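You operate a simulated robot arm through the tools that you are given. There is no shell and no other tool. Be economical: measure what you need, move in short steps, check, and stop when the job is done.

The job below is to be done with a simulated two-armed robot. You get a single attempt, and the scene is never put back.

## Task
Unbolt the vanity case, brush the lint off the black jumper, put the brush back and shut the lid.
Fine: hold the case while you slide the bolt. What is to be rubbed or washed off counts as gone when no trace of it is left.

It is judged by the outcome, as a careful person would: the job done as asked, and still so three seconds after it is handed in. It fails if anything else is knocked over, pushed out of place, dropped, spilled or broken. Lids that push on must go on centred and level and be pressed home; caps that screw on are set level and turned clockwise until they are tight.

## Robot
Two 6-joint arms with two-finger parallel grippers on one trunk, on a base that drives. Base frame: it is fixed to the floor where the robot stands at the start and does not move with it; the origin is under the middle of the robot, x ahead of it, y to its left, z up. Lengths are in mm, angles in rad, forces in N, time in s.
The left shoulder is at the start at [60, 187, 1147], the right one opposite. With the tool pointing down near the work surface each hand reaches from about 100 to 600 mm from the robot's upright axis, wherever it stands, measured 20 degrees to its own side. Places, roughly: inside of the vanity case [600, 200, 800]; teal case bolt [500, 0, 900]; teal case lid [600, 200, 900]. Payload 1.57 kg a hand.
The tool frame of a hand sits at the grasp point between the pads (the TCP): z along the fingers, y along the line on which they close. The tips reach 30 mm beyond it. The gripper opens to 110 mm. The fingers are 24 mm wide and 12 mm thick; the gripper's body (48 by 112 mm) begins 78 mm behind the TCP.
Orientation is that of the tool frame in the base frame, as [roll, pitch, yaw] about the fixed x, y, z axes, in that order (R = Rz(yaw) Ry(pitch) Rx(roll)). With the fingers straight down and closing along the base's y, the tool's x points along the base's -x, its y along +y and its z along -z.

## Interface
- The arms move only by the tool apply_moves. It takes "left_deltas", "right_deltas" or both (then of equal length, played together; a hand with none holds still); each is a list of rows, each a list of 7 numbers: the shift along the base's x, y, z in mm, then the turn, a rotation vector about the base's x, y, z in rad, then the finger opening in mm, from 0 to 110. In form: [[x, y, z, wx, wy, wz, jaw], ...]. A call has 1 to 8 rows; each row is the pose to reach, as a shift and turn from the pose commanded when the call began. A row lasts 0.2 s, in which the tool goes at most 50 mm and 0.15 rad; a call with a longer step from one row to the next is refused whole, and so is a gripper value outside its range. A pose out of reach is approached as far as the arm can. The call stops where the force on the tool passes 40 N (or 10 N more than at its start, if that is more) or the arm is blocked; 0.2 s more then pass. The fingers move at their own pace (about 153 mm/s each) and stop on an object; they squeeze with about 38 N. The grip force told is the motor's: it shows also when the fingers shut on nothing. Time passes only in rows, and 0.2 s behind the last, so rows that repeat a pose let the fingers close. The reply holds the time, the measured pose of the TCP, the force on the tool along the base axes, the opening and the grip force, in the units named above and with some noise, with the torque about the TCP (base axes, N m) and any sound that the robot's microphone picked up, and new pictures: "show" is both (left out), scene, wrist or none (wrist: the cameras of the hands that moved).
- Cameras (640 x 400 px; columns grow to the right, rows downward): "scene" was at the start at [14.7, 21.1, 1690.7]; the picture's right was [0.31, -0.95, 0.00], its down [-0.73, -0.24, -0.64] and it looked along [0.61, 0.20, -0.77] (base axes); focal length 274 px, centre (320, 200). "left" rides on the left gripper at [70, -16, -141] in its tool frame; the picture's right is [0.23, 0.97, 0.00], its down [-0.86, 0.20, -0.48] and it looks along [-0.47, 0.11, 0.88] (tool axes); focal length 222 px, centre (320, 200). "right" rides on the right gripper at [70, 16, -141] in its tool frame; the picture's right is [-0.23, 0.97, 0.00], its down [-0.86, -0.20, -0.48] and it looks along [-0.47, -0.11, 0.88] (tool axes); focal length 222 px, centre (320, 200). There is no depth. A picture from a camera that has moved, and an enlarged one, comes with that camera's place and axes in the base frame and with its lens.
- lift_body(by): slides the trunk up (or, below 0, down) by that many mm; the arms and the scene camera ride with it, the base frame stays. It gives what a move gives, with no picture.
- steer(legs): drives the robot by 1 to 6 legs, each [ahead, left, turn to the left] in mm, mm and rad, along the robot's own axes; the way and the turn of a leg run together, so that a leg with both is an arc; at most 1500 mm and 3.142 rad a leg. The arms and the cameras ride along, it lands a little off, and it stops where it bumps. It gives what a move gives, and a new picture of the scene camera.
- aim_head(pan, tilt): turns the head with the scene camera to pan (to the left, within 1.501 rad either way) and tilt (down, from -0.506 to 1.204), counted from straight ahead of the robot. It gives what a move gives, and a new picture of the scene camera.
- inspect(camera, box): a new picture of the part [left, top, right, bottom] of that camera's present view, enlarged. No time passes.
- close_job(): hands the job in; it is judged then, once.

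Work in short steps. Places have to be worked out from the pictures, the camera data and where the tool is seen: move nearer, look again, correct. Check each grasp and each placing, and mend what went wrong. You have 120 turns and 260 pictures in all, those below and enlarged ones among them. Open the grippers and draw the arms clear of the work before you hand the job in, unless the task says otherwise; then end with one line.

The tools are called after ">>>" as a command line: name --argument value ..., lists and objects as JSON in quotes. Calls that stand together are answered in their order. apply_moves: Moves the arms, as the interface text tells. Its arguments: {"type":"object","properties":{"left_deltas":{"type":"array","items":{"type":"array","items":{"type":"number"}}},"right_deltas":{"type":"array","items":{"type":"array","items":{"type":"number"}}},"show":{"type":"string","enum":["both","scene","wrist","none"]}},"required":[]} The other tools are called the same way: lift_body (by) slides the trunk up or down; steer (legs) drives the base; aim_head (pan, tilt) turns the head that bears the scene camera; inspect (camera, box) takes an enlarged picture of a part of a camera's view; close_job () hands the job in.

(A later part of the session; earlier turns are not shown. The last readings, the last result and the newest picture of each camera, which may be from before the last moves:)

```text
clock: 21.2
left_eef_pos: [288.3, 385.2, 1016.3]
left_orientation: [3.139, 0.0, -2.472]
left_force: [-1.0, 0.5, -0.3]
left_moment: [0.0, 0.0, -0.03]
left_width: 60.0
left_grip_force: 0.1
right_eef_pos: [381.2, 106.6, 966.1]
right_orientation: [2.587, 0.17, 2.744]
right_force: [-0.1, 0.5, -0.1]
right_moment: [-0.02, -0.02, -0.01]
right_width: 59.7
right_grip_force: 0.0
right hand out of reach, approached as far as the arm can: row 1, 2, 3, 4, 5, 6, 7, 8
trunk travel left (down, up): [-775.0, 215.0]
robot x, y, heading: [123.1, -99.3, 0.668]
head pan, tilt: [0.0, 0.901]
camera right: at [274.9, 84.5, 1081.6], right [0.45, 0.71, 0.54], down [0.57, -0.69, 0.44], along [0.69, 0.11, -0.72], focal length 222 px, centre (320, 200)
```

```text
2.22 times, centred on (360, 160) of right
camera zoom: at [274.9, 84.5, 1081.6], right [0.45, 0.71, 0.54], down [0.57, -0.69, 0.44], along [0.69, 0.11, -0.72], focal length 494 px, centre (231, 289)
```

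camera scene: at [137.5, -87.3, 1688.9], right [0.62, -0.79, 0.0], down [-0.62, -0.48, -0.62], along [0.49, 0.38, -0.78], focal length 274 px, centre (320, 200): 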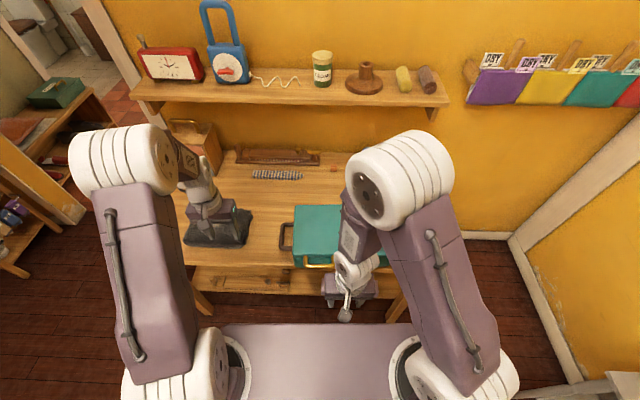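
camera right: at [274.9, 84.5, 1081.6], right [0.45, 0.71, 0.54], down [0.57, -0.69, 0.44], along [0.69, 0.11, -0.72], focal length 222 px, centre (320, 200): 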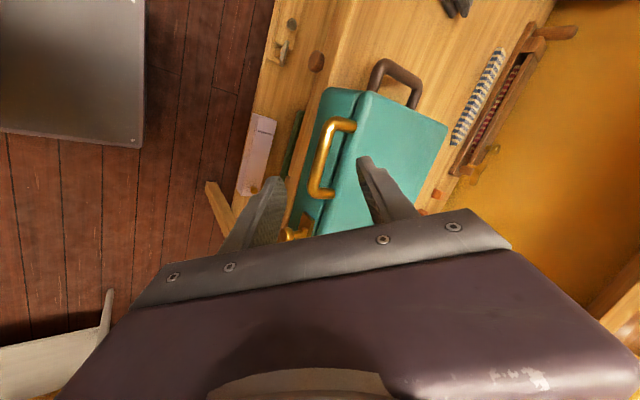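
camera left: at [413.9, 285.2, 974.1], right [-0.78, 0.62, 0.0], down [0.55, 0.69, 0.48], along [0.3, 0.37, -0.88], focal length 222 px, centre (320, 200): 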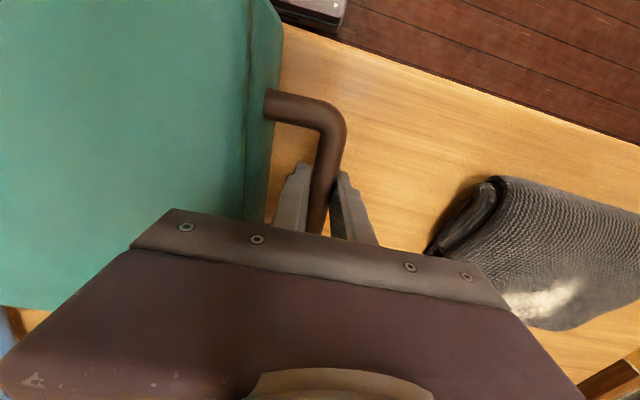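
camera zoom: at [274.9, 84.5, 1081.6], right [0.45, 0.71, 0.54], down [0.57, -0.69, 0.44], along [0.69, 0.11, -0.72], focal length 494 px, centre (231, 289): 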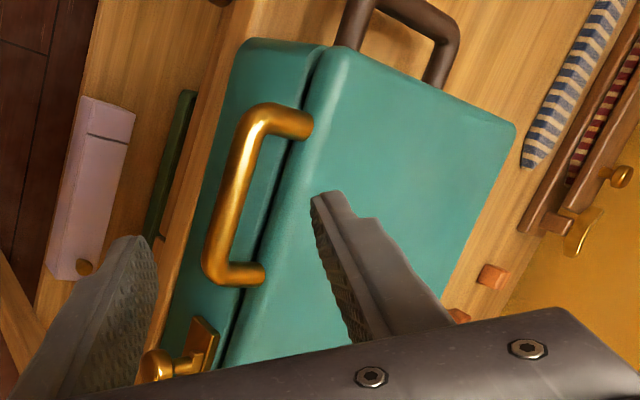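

The handle's legs end on the lid, above the seam, so it lifts the lid. I finish the turn.

>>> apply_moves --right_deltas '[[0, 0, 0, 0.0718, -0.0087, -0.1235, 50], [0, 0, 0, 0.1436, -0.0174, -0.247, 40], [0, 0, 0, 0.2154, -0.0261, -0.3705, 40], [0, 0, 0, 0.2872, -0.0348, -0.494, 40]]' --show "wrist"

```text
clock: 22.2
left_eef_pos: [289.3, 385.4, 1017.8]
left_orientation: [3.139, -0.001, -2.472]
left_force: [-0.6, 0.6, 0.4]
left_moment: [0.01, 0.03, 0.01]
left_width: 60.2
left_grip_force: 0.0
right_eef_pos: [430.0, 94.8, 969.8]
right_orientation: [2.348, 0.012, 2.102]
right_force: [0.5, 0.6, 0.4]
right_moment: [-0.02, 0.01, 0.02]
right_width: 39.9
right_grip_force: 0.0
trunk travel left (down, up): [-775.0, 215.0]
robot x, y, heading: [123.4, -93.8, 0.665]
head pan, tilt: [0.0, 0.901]
stopped in row 4 (right hand): the arm was blocked; the commanded pose is now the measured one
camera right: at [318.3, 110.5, 1079.4], right [0.7, 0.16, 0.7], down [0.02, -0.98, 0.2], along [0.71, -0.13, -0.69], focal length 222 px, centre (320, 200)
```

right: 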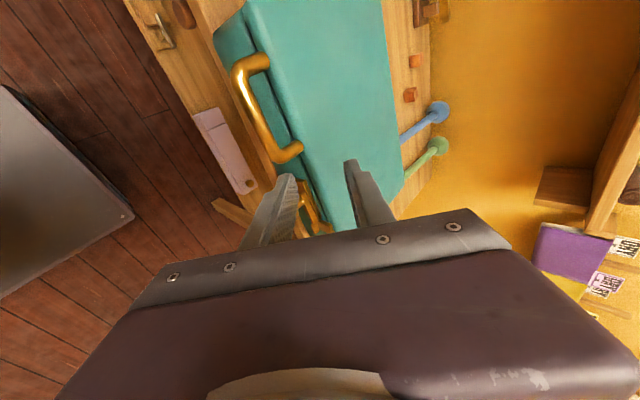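

The hand now points forward-down. The handle bar is at about A 445, L −150, z 855. I line up about 100 mm short of it and correct the yaw.

>>> apply_moves --right_deltas '[[-21, 9, -22, 0, 0, 0.065, 34], [-42.8, 17.3, -44, 0, 0, 0.13, 34], [-42.8, 17.3, -44, 0, 0, 0.13, 34]]'

>>> inspect --camera "right" --box '[200, 60, 420, 260]'

```text
clock: 23.2
left_eef_pos: [289.7, 385.2, 1017.7]
left_orientation: [3.14, -0.002, -2.471]
left_force: [0.2, -0.1, 0.0]
left_moment: [0.01, 0.01, -0.01]
left_width: 60.0
left_grip_force: 0.1
right_eef_pos: [416.1, 114.3, 932.2]
right_orientation: [2.346, -0.008, 2.123]
right_force: [-0.9, -0.8, 0.3]
right_moment: [-0.01, -0.02, -0.07]
right_width: 33.8
right_grip_force: 0.1
right hand out of reach, approached as far as the arm can: row 2, 3
trunk travel left (down, up): [-775.0, 215.0]
robot x, y, heading: [119.0, -93.1, 0.665]
head pan, tilt: [0.0, 0.901]
stopped in row 3 (right hand): the arm was blocked; the commanded pose is now the measured one
camera scene: at [136.2, -87.4, 1688.9], right [0.62, -0.79, 0.0], down [-0.62, -0.48, -0.62], along [0.49, 0.38, -0.78], focal length 274 px, centre (320, 200)
camera right: at [305.0, 126.0, 1043.8], right [0.7, 0.16, 0.69], down [0.04, -0.98, 0.19], along [0.71, -0.1, -0.7], focal length 222 px, centre (320, 200)
```

scene: 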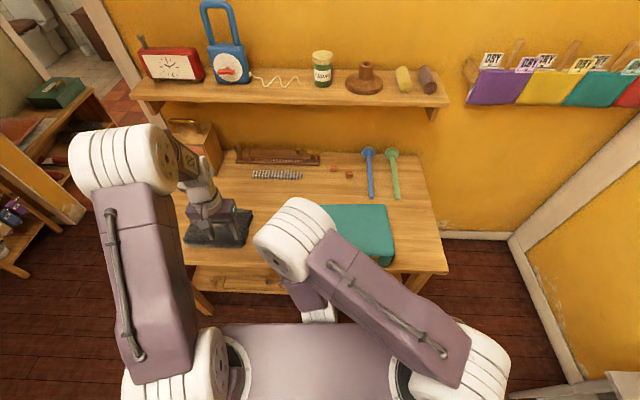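
right: 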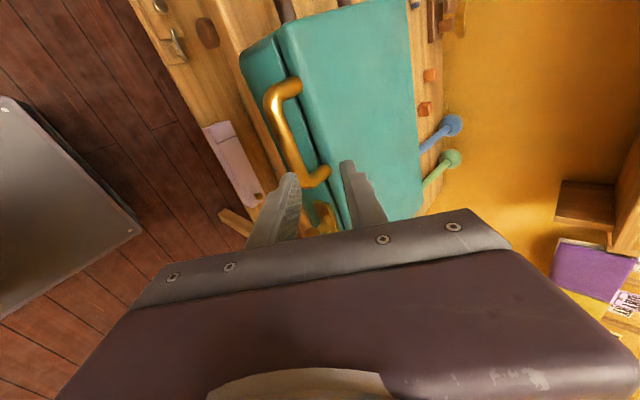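

```text
2.00 times, centred on (310, 160) of right
camera zoom: at [305.0, 126.0, 1043.8], right [0.7, 0.16, 0.69], down [0.04, -0.98, 0.19], along [0.71, -0.1, -0.7], focal length 444 px, centre (340, 280)
```

zoom: 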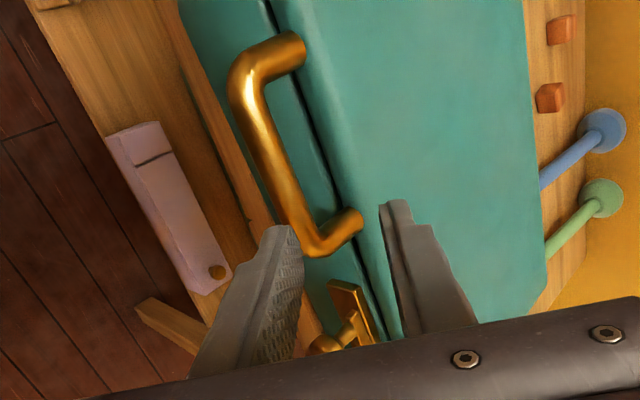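

The arm is folded near its limit here, so I back off 130 mm and a little to the left. Both hands are clear of everything.

>>> steer --legs '[[-130, 70, 0]]'

```text
clock: 24.6
left_eef_pos: [143.1, 360.0, 1017.0]
left_orientation: [3.141, -0.005, -2.472]
left_force: [-0.1, -0.3, 0.8]
left_moment: [0.0, 0.05, 0.03]
left_width: 60.1
left_grip_force: 0.0
right_eef_pos: [270.7, 88.8, 932.6]
right_orientation: [2.347, -0.009, 2.122]
right_force: [-0.1, 0.0, 0.4]
right_moment: [-0.01, -0.02, 0.0]
right_width: 34.2
right_grip_force: 0.1
trunk travel left (down, up): [-775.0, 215.0]
robot x, y, heading: [-26.9, -123.7, 0.663]
head pan, tilt: [0.0, 0.901]
camera scene: at [-8.4, -113.6, 1688.9], right [0.62, -0.79, 0.0], down [-0.62, -0.48, -0.62], along [0.49, 0.38, -0.78], focal length 274 px, centre (320, 200)
```

scene: 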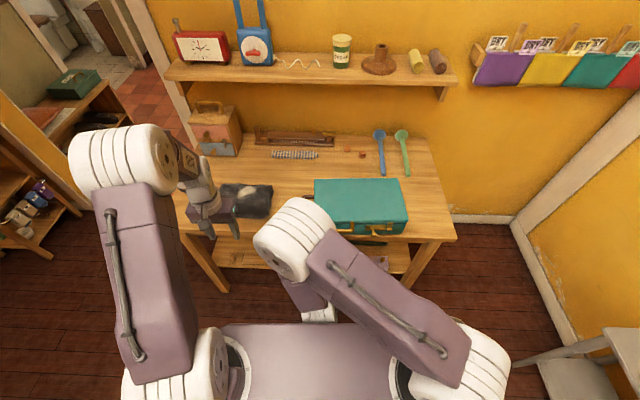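

Now I extend the right hand to about 85 mm short of the handle bar.

>>> apply_moves --right_deltas '[[31, 7.6, 0, 0, 0, 0.03, 34], [62, 15, 0, 0, 0, 0.06, 34], [94, 23, -8, 0, 0, 0.09, 34], [124.8, 30.5, -18, 0, 0, 0.11, 34]]' --show "none"

>>> inspect --camera "right" --box '[200, 60, 420, 260]'

>>> inspect --camera "scene" --box '[260, 160, 460, 310]'

```text
clock: 25.6
left_eef_pos: [144.2, 359.7, 1017.4]
left_orientation: [3.139, -0.004, -2.475]
left_force: [0.2, 1.0, 0.3]
left_moment: [-0.05, 0.01, 0.01]
left_width: 60.2
left_grip_force: 0.1
right_eef_pos: [397.4, 118.3, 914.4]
right_orientation: [2.348, -0.008, 2.235]
right_force: [0.1, -0.1, 0.1]
right_moment: [0.01, 0.0, 0.03]
right_width: 34.0
right_grip_force: 0.1
trunk travel left (down, up): [-775.0, 215.0]
robot x, y, heading: [-23.7, -118.7, 0.667]
head pan, tilt: [0.0, 0.901]
```

```text
2.00 times, centred on (310, 160) of right
camera zoom: at [285.0, 118.1, 1025.3], right [0.68, 0.24, 0.69], down [0.15, -0.97, 0.19], along [0.72, -0.02, -0.7], focal length 444 px, centre (340, 280)
```

zoom: 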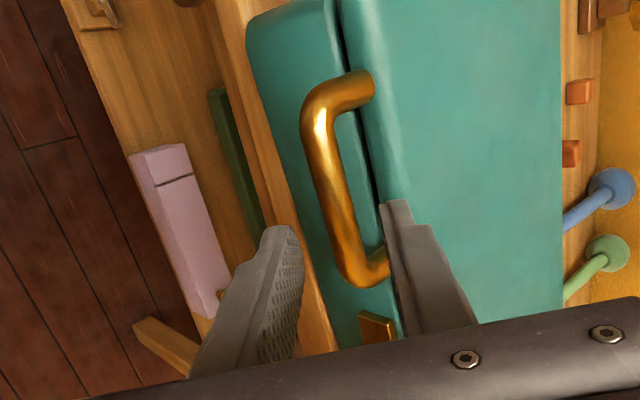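

```text
2.67 times, centred on (360, 235) of scene
camera zoom: at [-8.1, -114.0, 1688.9], right [0.62, -0.79, 0.0], down [-0.62, -0.48, -0.62], along [0.49, 0.38, -0.78], focal length 732 px, centre (213, 107)
```

zoom: 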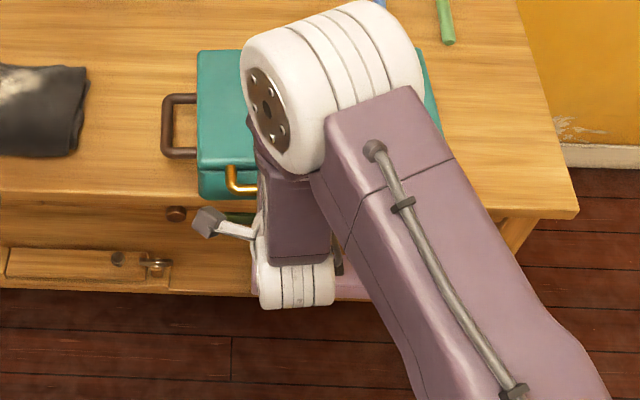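

The bar sits about 86 mm ahead along the fingers and 6 mm toward the lower finger. I advance with a narrow jaw to straddle it.

>>> apply_moves --right_deltas '[[12, 9.5, -20, 0, 0, 0, 30], [25, 19.5, -38, 0, 0, 0, 30], [37, 29, -55, 0, 0, 0, 30], [37, 29, -55, 0, 0, 0, 30]]' --show "none"

>>> inspect --camera "right" --box '[200, 60, 420, 260]'

```text
clock: 26.6
left_eef_pos: [141.2, 358.0, 1018.0]
left_orientation: [3.14, 0.001, -2.473]
left_force: [-0.5, 0.0, -0.3]
left_moment: [0.0, 0.02, 0.02]
left_width: 60.0
left_grip_force: 0.0
right_eef_pos: [430.0, 147.5, 860.9]
right_orientation: [2.342, -0.009, 2.234]
right_force: [-2.2, -3.0, 12.5]
right_moment: [0.01, -0.24, 0.06]
right_width: 37.3
right_grip_force: 4.1
trunk travel left (down, up): [-775.0, 215.0]
robot x, y, heading: [-22.9, -120.0, 0.664]
head pan, tilt: [0.0, 0.901]
```

```text
2.00 times, centred on (310, 160) of right
camera zoom: at [317.6, 145.7, 971.2], right [0.68, 0.23, 0.7], down [0.15, -0.97, 0.18], along [0.72, -0.02, -0.69], focal length 444 px, centre (340, 280)
```

zoom: 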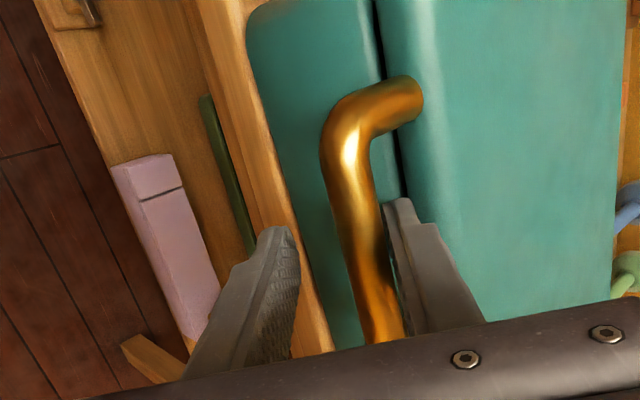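

The bar lies against the upper finger rather than between, so I back off a few mm and shift upward to centre it.

>>> apply_moves --right_deltas '[[2, 1.5, 14, 0, 0, 0, 32], [2, 1.5, 14, 0, 0, 0, 32]]' --show "none"

>>> inspect --camera "right" --box '[200, 60, 420, 260]'

```text
clock: 27.2
left_eef_pos: [142.7, 359.0, 1017.3]
left_orientation: [3.139, -0.003, -2.474]
left_force: [0.1, -0.9, 0.2]
left_moment: [0.01, -0.02, 0.02]
left_width: 60.0
left_grip_force: 0.0
right_eef_pos: [432.3, 149.3, 873.3]
right_orientation: [2.347, -0.006, 2.231]
right_force: [-1.0, -1.0, 0.3]
right_moment: [-0.19, 0.17, 0.08]
right_width: 30.9
right_grip_force: 0.0
trunk travel left (down, up): [-775.0, 215.0]
robot x, y, heading: [-25.2, -123.0, 0.671]
head pan, tilt: [0.0, 0.901]
```

```text
2.00 times, centred on (310, 160) of right
camera zoom: at [320.3, 147.5, 983.4], right [0.68, 0.24, 0.69], down [0.15, -0.97, 0.19], along [0.72, -0.03, -0.7], focal length 444 px, centre (340, 280)
```

zoom: 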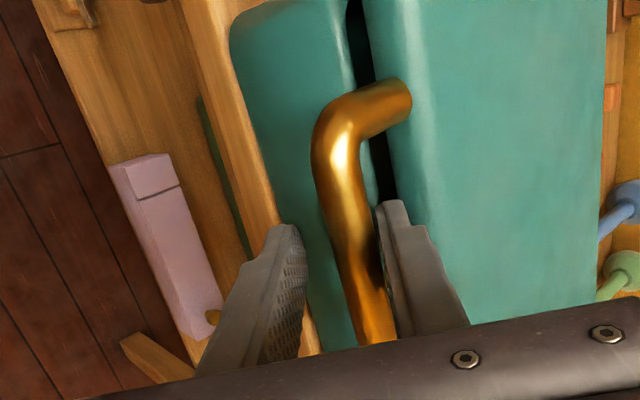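

The seam has opened: the lid is already coming up with the hand. I narrow the jaw slightly and lift along the arc a little.

>>> apply_moves --right_deltas '[[1, 1, 6, 0, 0, 0, 22], [1, 1, 12, 0, 0, 0, 20], [2, 1.5, 30, 0, 0, 0, 20], [4, 3, 50, 0, 0, 0, 20]]' --show "wrist"

>>> inspect --camera "right" --box '[200, 60, 420, 260]'

```text
clock: 28.2
left_eef_pos: [142.5, 358.5, 1018.3]
left_orientation: [3.14, 0.001, -2.474]
left_force: [0.0, 0.5, -0.1]
left_moment: [0.01, 0.03, -0.02]
left_width: 59.9
left_grip_force: 0.1
right_eef_pos: [436.1, 151.8, 924.6]
right_orientation: [2.346, -0.007, 2.232]
right_force: [-0.3, -1.2, -0.1]
right_moment: [0.0, -0.02, 0.01]
right_width: 20.4
right_grip_force: 0.1
trunk travel left (down, up): [-775.0, 215.0]
robot x, y, heading: [-23.0, -123.4, 0.66]
head pan, tilt: [0.0, 0.901]
camera right: at [323.5, 151.0, 1035.6], right [0.68, 0.23, 0.69], down [0.15, -0.97, 0.19], along [0.72, -0.02, -0.7], focal length 222 px, centre (320, 200)
```

right: 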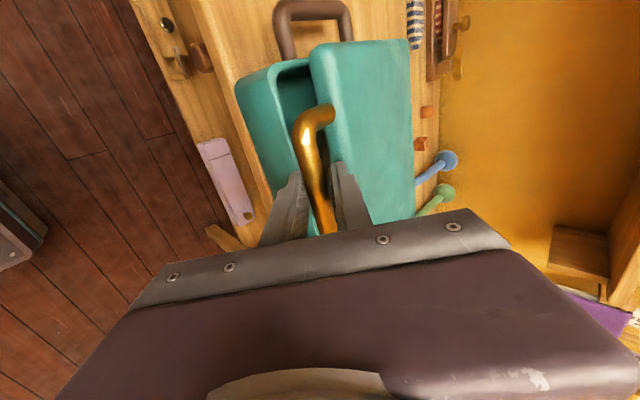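

```text
2.00 times, centred on (310, 160) of right
camera zoom: at [323.5, 151.0, 1035.6], right [0.68, 0.23, 0.69], down [0.15, -0.97, 0.19], along [0.72, -0.02, -0.7], focal length 444 px, centre (340, 280)
```

zoom: 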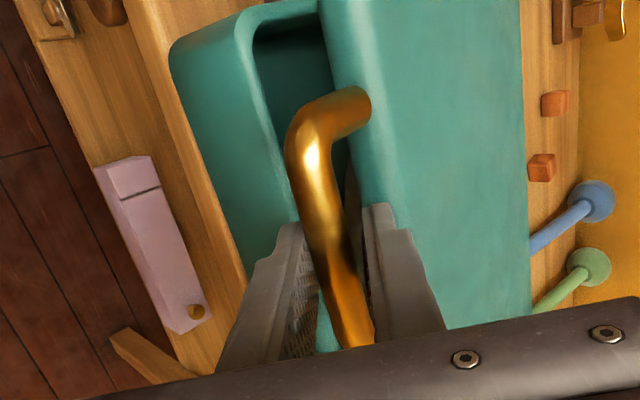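

The lid follows the caged handle easily. I continue along the hinge arc (hinge about A 685, z 855) to about 54°.

>>> apply_moves --right_deltas '[[10.4, 8.1, 38.4, 0, 0, 0, 20], [26.5, 20.8, 75.3, 0, 0, 0, 20], [47.5, 37.2, 108, 0, 0, 0, 20], [72.4, 56.8, 135.8, 0, 0, 0, 20]]'

```text
clock: 29.2
left_eef_pos: [142.9, 358.8, 1017.2]
left_orientation: [3.139, 0.0, -2.472]
left_force: [0.7, 0.3, 0.8]
left_moment: [0.0, 0.01, -0.03]
left_width: 59.9
left_grip_force: 0.1
right_eef_pos: [507.0, 207.0, 1059.7]
right_orientation: [2.346, -0.008, 2.233]
right_force: [-0.4, -0.7, -0.6]
right_moment: [0.0, 0.01, 0.04]
right_width: 20.5
right_grip_force: 0.1
trunk travel left (down, up): [-775.0, 215.0]
robot x, y, heading: [-25.1, -121.7, 0.667]
head pan, tilt: [0.0, 0.901]
camera scene: at [-10.7, -114.1, 1688.9], right [0.62, -0.79, 0.0], down [-0.62, -0.48, -0.62], along [0.49, 0.38, -0.78], focal length 274 px, centre (320, 200)
camera right: at [396.2, 205.4, 1170.8], right [0.68, 0.23, 0.69], down [0.15, -0.97, 0.18], along [0.72, -0.02, -0.7], focal length 222 px, centre (320, 200)
```

scene: 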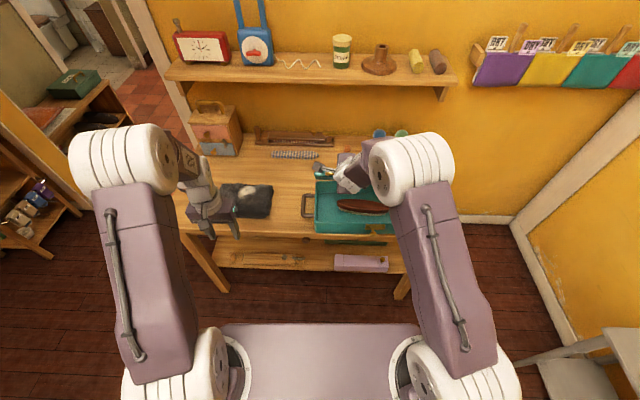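
right: 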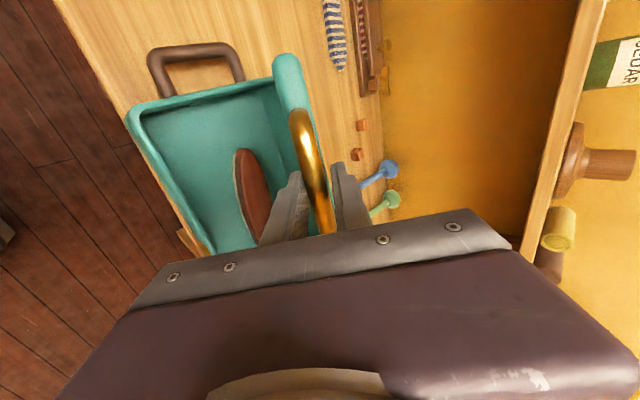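

The case is half open and a brown brush lies inside. I carry the lid on past upright.

>>> apply_moves --right_deltas '[[25.5, 20, 19.8, 0, 0, 0, 20], [53.1, 41.6, 34.2, 0, 0, 0, 20], [82.2, 64.4, 43.2, 0, 0, 0, 20], [111.8, 87.6, 46, 0, 0, 0, 20]]'

```text
clock: 30.2
left_eef_pos: [143.1, 358.1, 1017.4]
left_orientation: [3.14, -0.001, -2.474]
left_force: [0.1, 0.1, -0.5]
left_moment: [0.03, 0.01, 0.0]
left_width: 60.1
left_grip_force: 0.1
right_eef_pos: [614.2, 290.5, 1105.3]
right_orientation: [2.345, -0.007, 2.23]
right_force: [0.4, 0.4, 1.4]
right_moment: [0.02, 0.12, 0.1]
right_width: 18.6
right_grip_force: 0.1
right hand out of reach, approached as far as the arm can: row 4
trunk travel left (down, up): [-775.0, 215.0]
robot x, y, heading: [-23.7, -122.6, 0.664]
head pan, tilt: [0.0, 0.901]
camera scene: at [-10.8, -114.9, 1689.1], right [0.62, -0.79, 0.0], down [-0.62, -0.48, -0.62], along [0.49, 0.38, -0.78], focal length 274 px, centre (320, 200)
camera right: at [501.4, 289.8, 1215.3], right [0.68, 0.24, 0.69], down [0.15, -0.97, 0.19], along [0.72, -0.03, -0.7], focal length 222 px, centre (320, 200)
```

scene: 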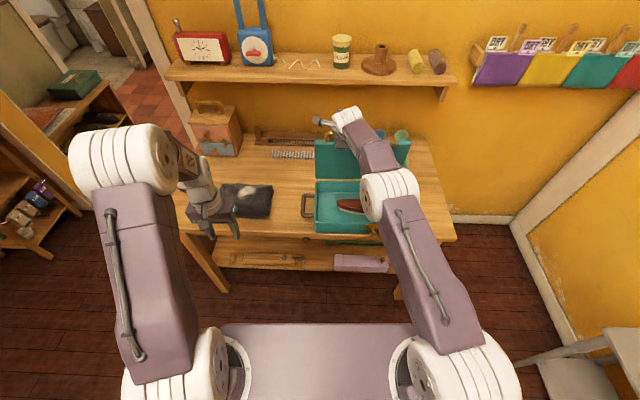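
right: 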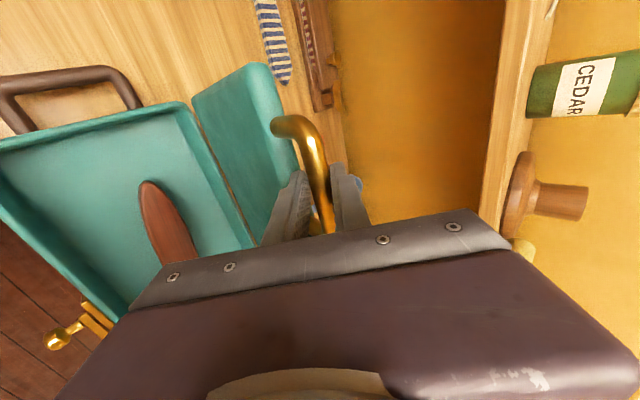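

The arm is at full stretch with the lid near upright. I drive ahead 60 mm to carry the lid past its balance.

>>> steer --legs '[[60, 0, 0]]'

```text
clock: 31.1
left_eef_pos: [186.3, 394.0, 1019.1]
left_orientation: [3.14, 0.002, -2.473]
left_force: [-0.3, -0.7, 0.6]
left_moment: [0.03, -0.01, -0.03]
left_width: 60.0
left_grip_force: 0.2
right_eef_pos: [658.3, 325.0, 1107.9]
right_orientation: [2.34, -0.007, 2.231]
right_force: [-0.6, -0.2, 0.3]
right_moment: [0.01, 0.0, -0.01]
right_width: 19.7
right_grip_force: 0.0
trunk travel left (down, up): [-775.0, 215.0]
robot x, y, heading: [23.4, -84.8, 0.663]
head pan, tilt: [0.0, 0.901]
camera scene: at [31.2, -81.3, 1689.0], right [0.62, -0.79, 0.0], down [-0.62, -0.48, -0.62], along [0.49, 0.38, -0.78], focal length 274 px, centre (320, 200)
```

scene: 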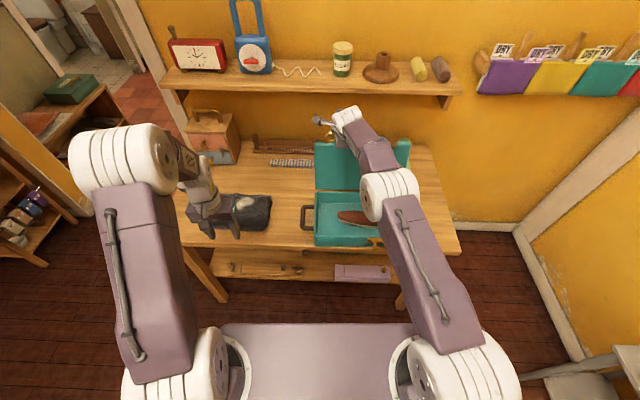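

>>> inspect --camera "right" --box '[0, 0, 640, 400]'

>>> inspect --camera "scene" --box '[280, 90, 460, 260]'

```text
1.00 times, centred on (320, 200) of right
camera zoom: at [544.6, 324.4, 1218.2], right [0.68, 0.23, 0.7], down [0.14, -0.97, 0.18], along [0.72, -0.02, -0.69], focal length 222 px, centre (320, 200)
```

zoom: 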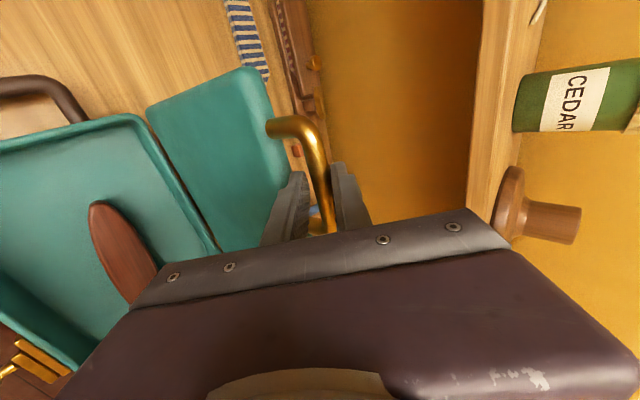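

```text
2.35 times, centred on (370, 175) of scene
camera zoom: at [31.2, -81.3, 1689.0], right [0.62, -0.79, 0.0], down [-0.62, -0.48, -0.62], along [0.49, 0.38, -0.78], focal length 646 px, centre (202, 259)
```

zoom: 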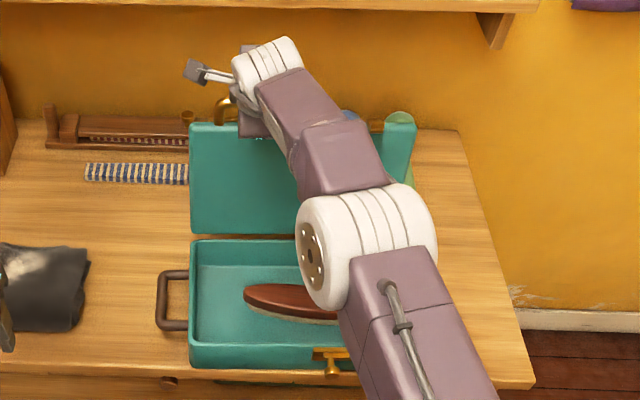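

The lid is about 100° open. I widen the jaw without leaving, to see which way the lid settles.

>>> apply_moves --right_deltas '[[0, 0, 0, 0, 0, 0, 30], [0, 0, 0, 0, 0, 0, 44], [0, 0, 0, 0, 0, 0, 56]]' --show "wrist"

```text
clock: 31.9
left_eef_pos: [187.8, 393.7, 1019.7]
left_orientation: [3.138, 0.0, -2.472]
left_force: [0.1, 0.2, -0.2]
left_moment: [-0.02, -0.02, 0.0]
left_width: 60.1
left_grip_force: 0.0
right_eef_pos: [660.1, 327.4, 1110.1]
right_orientation: [2.335, -0.007, 2.231]
right_force: [4.0, 2.1, 17.8]
right_moment: [-0.02, -0.24, 0.03]
right_width: 41.9
right_grip_force: 0.1
trunk travel left (down, up): [-775.0, 215.0]
robot x, y, heading: [18.0, -84.8, 0.664]
head pan, tilt: [0.0, 0.901]
camera right: at [546.9, 325.9, 1219.4], right [0.68, 0.23, 0.7], down [0.14, -0.97, 0.18], along [0.72, -0.02, -0.69], focal length 222 px, centre (320, 200)
```

right: 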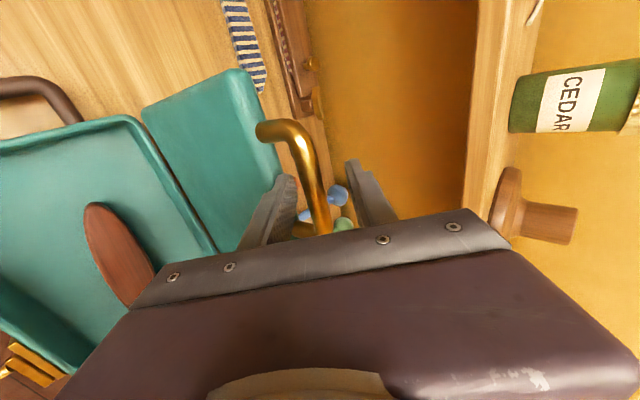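

The lower finger rubs the lid's edge as it opens. I narrow it and draw straight back along the fingers, watching the lid.

>>> apply_moves --right_deltas '[[0, 0, 0, 0, 0, 0, 30], [-5.6, -4.4, 7, 0, 0, 0, 34], [-11.2, -8.7, 14, 0, 0, 0, 36], [-17, -13, 21, 0, 0, 0, 38]]' --show "wrist"

```text
clock: 33.0
left_eef_pos: [189.8, 395.6, 1016.6]
left_orientation: [3.14, -0.002, -2.473]
left_force: [0.6, 0.3, -0.8]
left_moment: [0.0, 0.02, 0.02]
left_width: 60.0
left_grip_force: 0.0
right_eef_pos: [643.2, 315.1, 1125.2]
right_orientation: [2.345, -0.007, 2.232]
right_force: [0.6, -0.6, -0.3]
right_moment: [0.0, 0.02, 0.0]
right_width: 37.7
right_grip_force: 0.0
trunk travel left (down, up): [-775.0, 215.0]
robot x, y, heading: [19.3, -88.8, 0.666]
head pan, tilt: [0.0, 0.901]
camera right: at [529.6, 313.9, 1236.7], right [0.68, 0.23, 0.7], down [0.15, -0.97, 0.19], along [0.72, -0.03, -0.69], focal length 222 px, centre (320, 200)
```

right: 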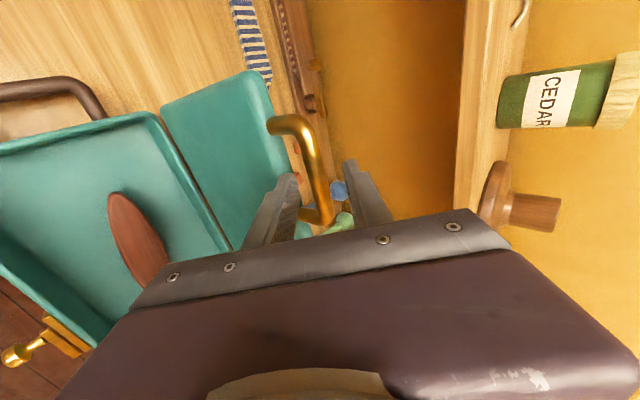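

The lid stays put on its own. I withdraw further.

>>> apply_moves --right_deltas '[[-17, -13, 21, 0, 0, 0, 38], [-34, -26.5, 43, 0, 0, 0, 40], [-62, -49, 55, 0, 0, 0, 40], [-95, -75, 55, 0, 0, 0, 40], [-130, -102, 55, 0, 0, 0, 40]]'

```text
clock: 34.1
left_eef_pos: [187.5, 393.8, 1019.1]
left_orientation: [3.138, 0.0, -2.474]
left_force: [0.7, 0.3, -0.3]
left_moment: [0.0, 0.01, 0.03]
left_width: 60.2
left_grip_force: 0.0
right_eef_pos: [512.4, 211.0, 1181.1]
right_orientation: [2.342, -0.006, 2.233]
right_force: [0.4, -0.3, 0.2]
right_moment: [0.01, 0.01, -0.02]
right_width: 39.8
right_grip_force: 0.0
trunk travel left (down, up): [-775.0, 215.0]
robot x, y, heading: [21.4, -85.6, 0.662]
head pan, tilt: [0.0, 0.901]
camera scene: at [33.4, -79.4, 1688.9], right [0.62, -0.79, 0.0], down [-0.62, -0.48, -0.62], along [0.49, 0.38, -0.78], focal length 274 px, centre (320, 200)
camera right: at [399.2, 209.9, 1292.0], right [0.68, 0.23, 0.7], down [0.15, -0.97, 0.18], along [0.72, -0.02, -0.69], focal length 222 px, centre (320, 200)
```

scene: 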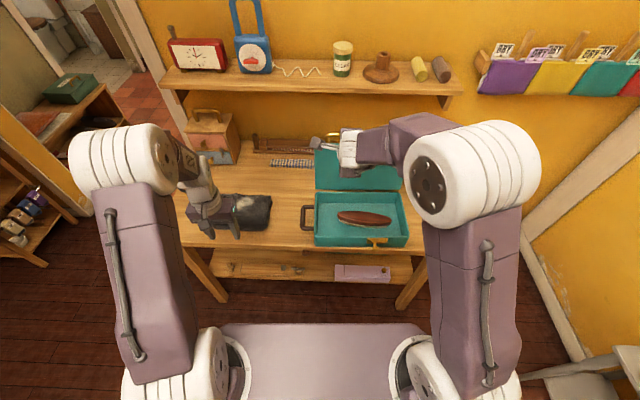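
right: 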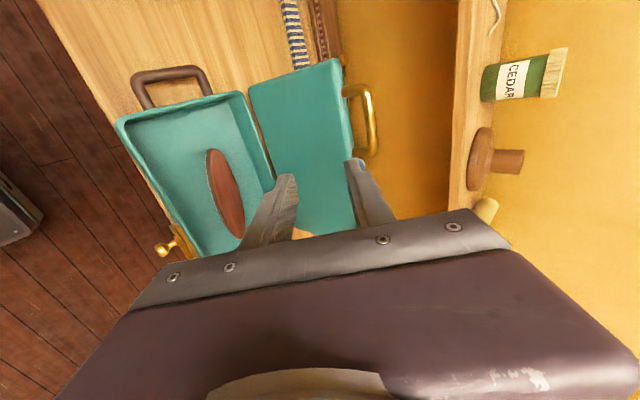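

The lid stands open. I park the right hand aside with the same orientation (needed for closing) and look at the brush.

>>> apply_moves --right_deltas '[[-12, -48, 0, 0, 0, 0, 40], [-24, -96, 0, 0, 0, 0, 40], [-36, -144, 0, 0, 0, 0, 40], [-48, -185, 0, 0, 0, 0, 40]]' --show "none"

>>> inspect --camera "scene" --box '[200, 130, 420, 260]'

```text
clock: 35.1
left_eef_pos: [189.2, 394.6, 1018.0]
left_orientation: [3.138, -0.001, -2.475]
left_force: [0.2, -0.5, -0.1]
left_moment: [0.0, -0.01, -0.01]
left_width: 60.1
left_grip_force: 0.0
right_eef_pos: [469.7, 30.6, 1183.5]
right_orientation: [2.345, -0.006, 2.23]
right_force: [-0.2, -0.7, -0.9]
right_moment: [-0.02, 0.02, -0.03]
right_width: 39.8
right_grip_force: 0.1
right hand out of reach, approached as far as the arm can: row 4
trunk travel left (down, up): [-775.0, 215.0]
robot x, y, heading: [19.1, -83.2, 0.666]
head pan, tilt: [0.0, 0.901]
```

```text
2.91 times, centred on (310, 195) of scene
camera zoom: at [34.3, -79.9, 1688.9], right [0.62, -0.79, 0.0], down [-0.62, -0.48, -0.62], along [0.49, 0.38, -0.78], focal length 798 px, centre (349, 214)
```

zoom: 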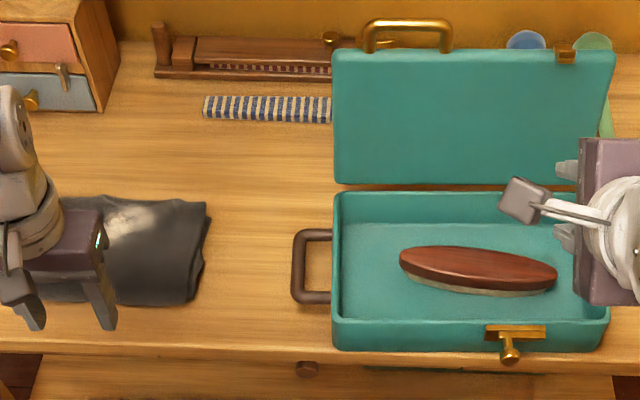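

The brush lies lengthwise in the case, wood back up, about 200 mm long, near A 570, L −253. I drive so the left hand can reach it well.

>>> steer --legs '[[110, -170, 0]]'

```text
clock: 36.8
left_eef_pos: [380.9, 328.9, 1017.6]
left_orientation: [-3.14, 0.0, -2.472]
left_force: [0.2, -0.7, 0.4]
left_moment: [0.03, 0.01, 0.0]
left_width: 59.9
left_grip_force: 0.1
right_eef_pos: [663.4, -32.2, 1183.7]
right_orientation: [2.345, -0.005, 2.233]
right_force: [0.7, 0.1, -0.3]
right_moment: [-0.01, -0.02, -0.03]
right_width: 40.0
right_grip_force: 0.0
trunk travel left (down, up): [-775.0, 215.0]
robot x, y, heading: [215.2, -153.0, 0.667]
head pan, tilt: [0.0, 0.901]
camera scene: at [227.1, -144.4, 1689.0], right [0.62, -0.79, 0.0], down [-0.61, -0.49, -0.62], along [0.49, 0.38, -0.78], focal length 274 px, centre (320, 200)
```

scene: 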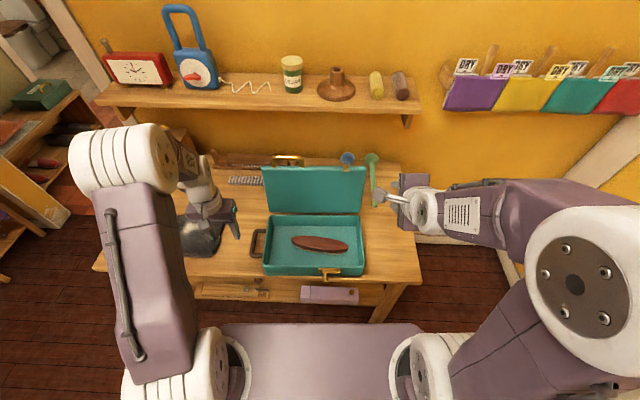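

I swing the left hand over the case, turning it so that the fingers will close across the brush's width.

>>> apply_moves --left_deltas '[[28, -22, 0, 0, 0, 0.14, 80], [56, -44, 0, 0, 0, 0.28, 90], [84, -66, 0, 0, 0, 0.42, 90], [112, -88, 0, 0, 0, 0.56, 90], [141, -110, 0, 0, 0, 0.7, 90], [169, -131, 0, 0, 0, 0.84, 90], [197, -153, 0, 0, 0, 0.98, 90], [225, -175, 0, 0, 0, 1.12, 90]]' --show "none"

>>> apply_moves --left_deltas '[[0, 0, -15, 0, 0, 0.145, 90], [0, 0, -30, 0, 0, 0.29, 90]]'

```text
clock: 38.6
left_eef_pos: [607.4, 153.0, 1019.0]
left_orientation: [3.141, 0.0, -1.348]
left_force: [-0.8, 0.6, -0.3]
left_moment: [0.0, 0.02, 0.01]
left_width: 90.1
left_grip_force: 0.1
right_eef_pos: [666.4, -33.0, 1183.1]
right_orientation: [2.346, -0.006, 2.233]
right_force: [-0.3, -0.4, 1.2]
right_moment: [0.02, 0.03, 0.06]
right_width: 40.0
right_grip_force: 0.1
trunk travel left (down, up): [-775.0, 215.0]
robot x, y, heading: [212.9, -152.5, 0.668]
head pan, tilt: [0.0, 0.901]
```

```text
clock: 39.2
left_eef_pos: [606.2, 152.2, 988.2]
left_orientation: [3.139, -0.002, -1.059]
left_force: [0.0, -0.2, 0.3]
left_moment: [-0.01, 0.0, -0.01]
left_width: 89.9
left_grip_force: 0.0
right_eef_pos: [665.5, -32.0, 1183.3]
right_orientation: [2.348, -0.006, 2.233]
right_force: [0.0, 0.6, -0.3]
right_moment: [0.01, 0.01, -0.01]
right_width: 39.7
right_grip_force: 0.0
trunk travel left (down, up): [-775.0, 215.0]
robot x, y, heading: [214.9, -154.4, 0.664]
head pan, tilt: [0.0, 0.901]
camera scene: at [230.4, -145.4, 1689.0], right [0.62, -0.79, 0.0], down [-0.62, -0.49, -0.62], along [0.49, 0.38, -0.78], focal length 274 px, centre (320, 200)
camera left: at [655.4, 99.2, 1130.7], right [-0.74, -0.68, 0.0], down [-0.59, 0.65, 0.48], along [-0.32, 0.35, -0.88], focal length 222 px, centre (320, 200)
```

scene: 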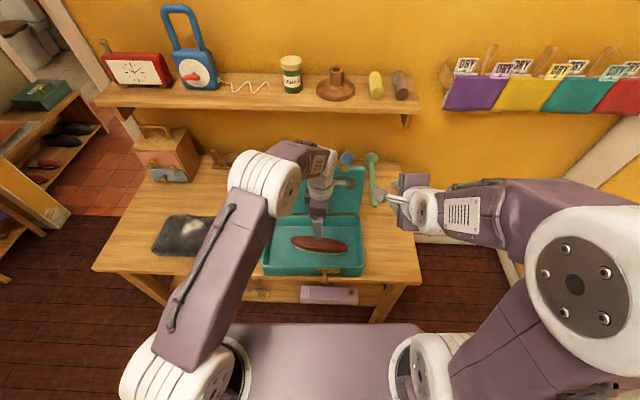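
left: 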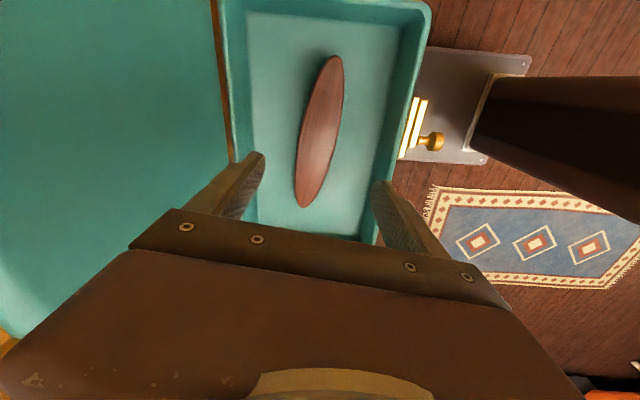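

The brush axis matches the hand's heading; it needs about +5 mm ahead. I lower to just above the brush and look.

>>> apply_moves --left_deltas '[[4, 3, -40, 0, 0, 0, 90], [4, 3, -80, 0, 0, 0, 90], [4, 3, -110, 0, 0, 0, 90]]' --show "wrist"

>>> inspect --camera "scene" --box '[250, 190, 390, 290]'

```text
clock: 40.0
left_eef_pos: [609.9, 154.6, 876.0]
left_orientation: [3.141, -0.002, -1.062]
left_force: [-0.7, -0.5, -0.5]
left_moment: [-0.02, 0.02, 0.0]
left_width: 90.2
left_grip_force: 0.1
right_eef_pos: [665.7, -33.6, 1182.9]
right_orientation: [2.346, -0.006, 2.235]
right_force: [0.4, 0.0, 0.2]
right_moment: [-0.02, 0.0, 0.03]
right_width: 39.9
right_grip_force: 0.0
trunk travel left (down, up): [-775.0, 215.0]
robot x, y, heading: [217.3, -151.9, 0.668]
head pan, tilt: [0.0, 0.901]
camera left: at [658.9, 101.3, 1019.0], right [-0.74, -0.67, 0.0], down [-0.59, 0.65, 0.48], along [-0.32, 0.35, -0.88], focal length 222 px, centre (320, 200)
```

left: 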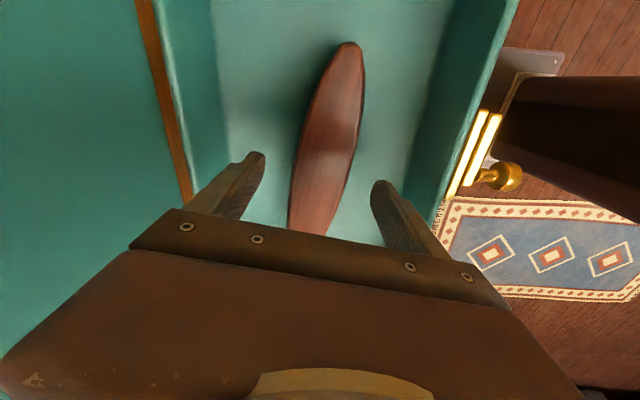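

```text
4.00 times, centred on (320, 240) of scene
camera zoom: at [229.5, -145.1, 1689.0], right [0.62, -0.79, 0.0], down [-0.62, -0.49, -0.62], along [0.49, 0.38, -0.78], focal length 1098 px, centre (320, 40)
```

zoom: 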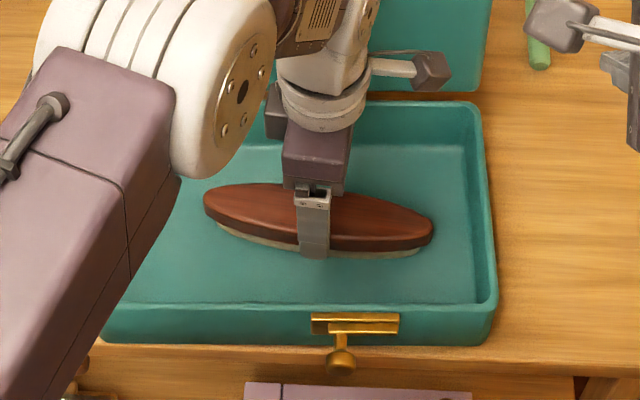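

The brush is nearly centred (4 mm correction). I lower until the tips flank the wooden back and close.

>>> apply_moves --left_deltas '[[-3, -2.5, -20, 0, 0, 0, 90], [-3, -2.5, -41, 0, 0, 0, 90], [-3, -2.5, -41, 0, 0, 0, 50], [-3, -2.5, -41, 0, 0, 0, 35], [-3, -2.5, -41, 0, 0, 0, 35]]' --show "wrist"

>>> inspect --camera "scene" --box '[270, 210, 370, 280]'

```text
clock: 41.2
left_eef_pos: [608.3, 152.6, 835.6]
left_orientation: [3.142, -0.001, -1.062]
left_force: [0.8, -0.2, 0.5]
left_moment: [-0.03, -0.05, -0.02]
left_width: 50.9
left_grip_force: 37.9
right_eef_pos: [663.7, -31.8, 1183.1]
right_orientation: [2.345, -0.005, 2.235]
right_force: [0.4, 0.0, 0.1]
right_moment: [0.01, -0.04, 0.01]
right_width: 40.3
right_grip_force: 0.0
trunk travel left (down, up): [-775.0, 215.0]
robot x, y, heading: [218.6, -153.7, 0.669]
head pan, tilt: [0.0, 0.901]
camera left: at [656.4, 99.5, 978.0], right [-0.74, -0.67, 0.0], down [-0.59, 0.65, 0.48], along [-0.32, 0.35, -0.88], focal length 222 px, centre (320, 200)
```

left: 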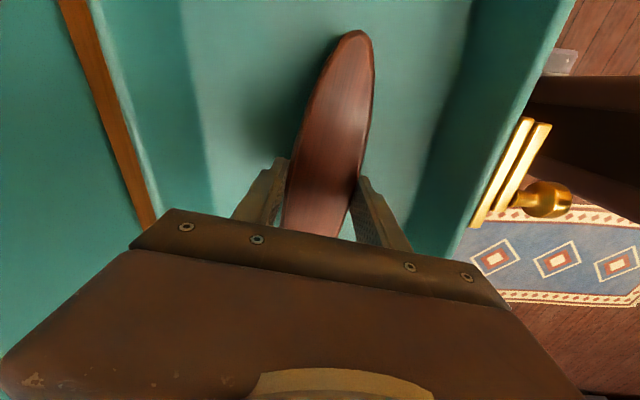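

```text
5.71 times, centred on (320, 245) of scene
camera zoom: at [229.7, -145.2, 1688.9], right [0.62, -0.79, 0.0], down [-0.62, -0.49, -0.62], along [0.49, 0.38, -0.78], focal length 1568 px, centre (320, -57)
```

zoom: 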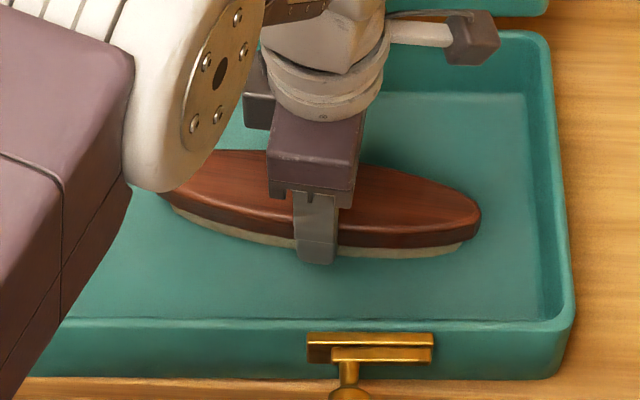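

The brush is gripped at 51 mm. I lift it straight up 150 mm and check the grip and how far the bristles stand below the fingertips.

>>> apply_moves --left_deltas '[[0, 0, 10, 0, 0, 0, 35], [0, 0, 40, 0, 0, 0, 35], [0, 0, 80, 0, 0, 0, 35], [0, 0, 120, 0, 0, 0, 35], [0, 0, 160, 0, 0, 0, 35]]' --show "wrist"

>>> inspect --camera "scene" --box '[250, 150, 390, 250]'

>>> inspect --camera "right" --box '[0, 0, 640, 400]'

```text
clock: 42.4
left_eef_pos: [607.9, 154.7, 997.5]
left_orientation: [3.141, -0.003, -1.06]
left_force: [-0.9, 0.4, -1.6]
left_moment: [0.0, -0.02, 0.0]
left_width: 51.0
left_grip_force: 38.1
right_eef_pos: [663.2, -33.6, 1183.7]
right_orientation: [2.346, -0.007, 2.233]
right_force: [0.0, -0.6, -0.6]
right_moment: [0.03, -0.03, 0.0]
right_width: 39.9
right_grip_force: 0.0
trunk travel left (down, up): [-775.0, 215.0]
robot x, y, heading: [215.0, -151.0, 0.672]
head pan, tilt: [0.0, 0.901]
camera left: at [656.5, 100.8, 1140.0], right [-0.74, -0.67, 0.0], down [-0.59, 0.65, 0.48], along [-0.32, 0.35, -0.88], focal length 222 px, centre (320, 200)
```

left: 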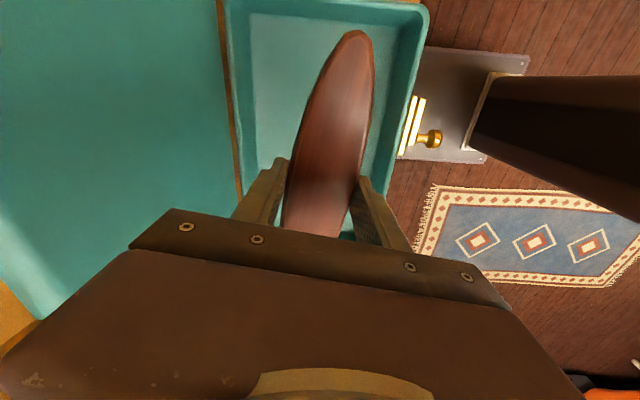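

```text
4.00 times, centred on (320, 200) of scene
camera zoom: at [228.8, -145.7, 1688.9], right [0.62, -0.79, 0.0], down [-0.62, -0.49, -0.62], along [0.49, 0.38, -0.78], focal length 1098 px, centre (320, 200)
```

zoom: 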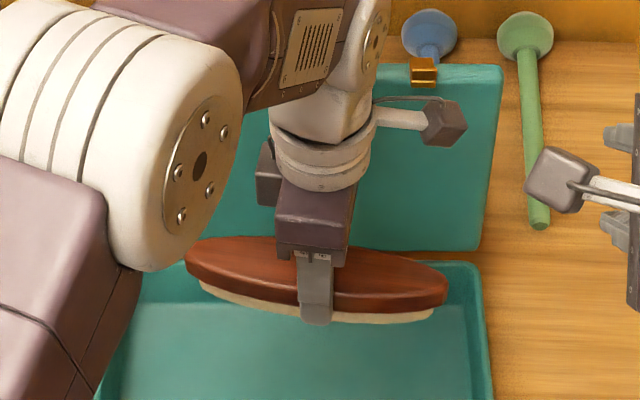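

```text
1.00 times, centred on (320, 200) of right
camera zoom: at [551.5, -34.2, 1294.1], right [0.68, 0.24, 0.69], down [0.15, -0.97, 0.19], along [0.72, -0.02, -0.69], focal length 222 px, centre (320, 200)
```

zoom: 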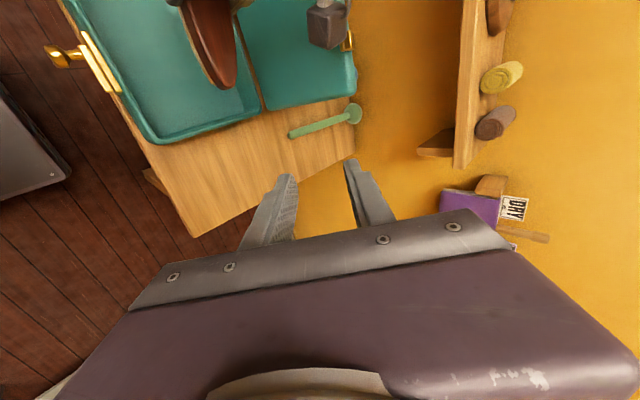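

The brush is held level with its bristles below the fingertips. I drive left to the jumper, sideways first.

>>> steer --legs '[[0, 335, 0], [40, 0, 0]]'

```text
clock: 45.1
left_eef_pos: [432.8, 436.1, 1000.6]
left_orientation: [-3.137, 0.0, -1.072]
left_force: [-0.8, 0.0, 0.1]
left_moment: [0.06, -0.04, 0.01]
left_width: 51.0
left_grip_force: 38.0
right_eef_pos: [486.4, 247.4, 1187.2]
right_orientation: [2.342, -0.006, 2.225]
right_force: [-0.7, -0.9, -0.8]
right_moment: [0.04, -0.02, 0.05]
right_width: 40.1
right_grip_force: 0.2
trunk travel left (down, up): [-775.0, 215.0]
robot x, y, heading: [40.9, 136.5, 0.66]
head pan, tilt: [0.0, 0.901]
camera scene: at [48.0, 136.5, 1689.0], right [0.61, -0.79, 0.0], down [-0.62, -0.48, -0.63], along [0.49, 0.38, -0.78], focal length 274 px, centre (320, 200)
```

scene: 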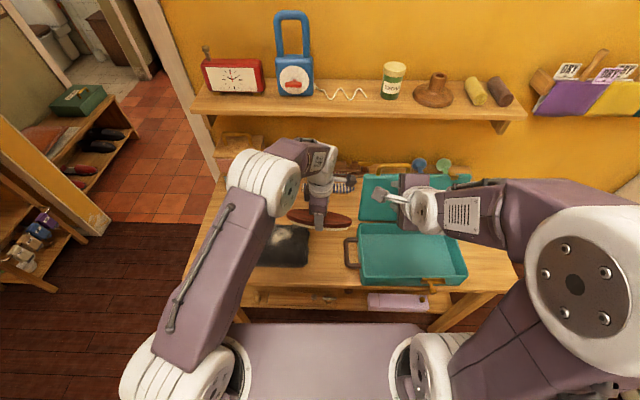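

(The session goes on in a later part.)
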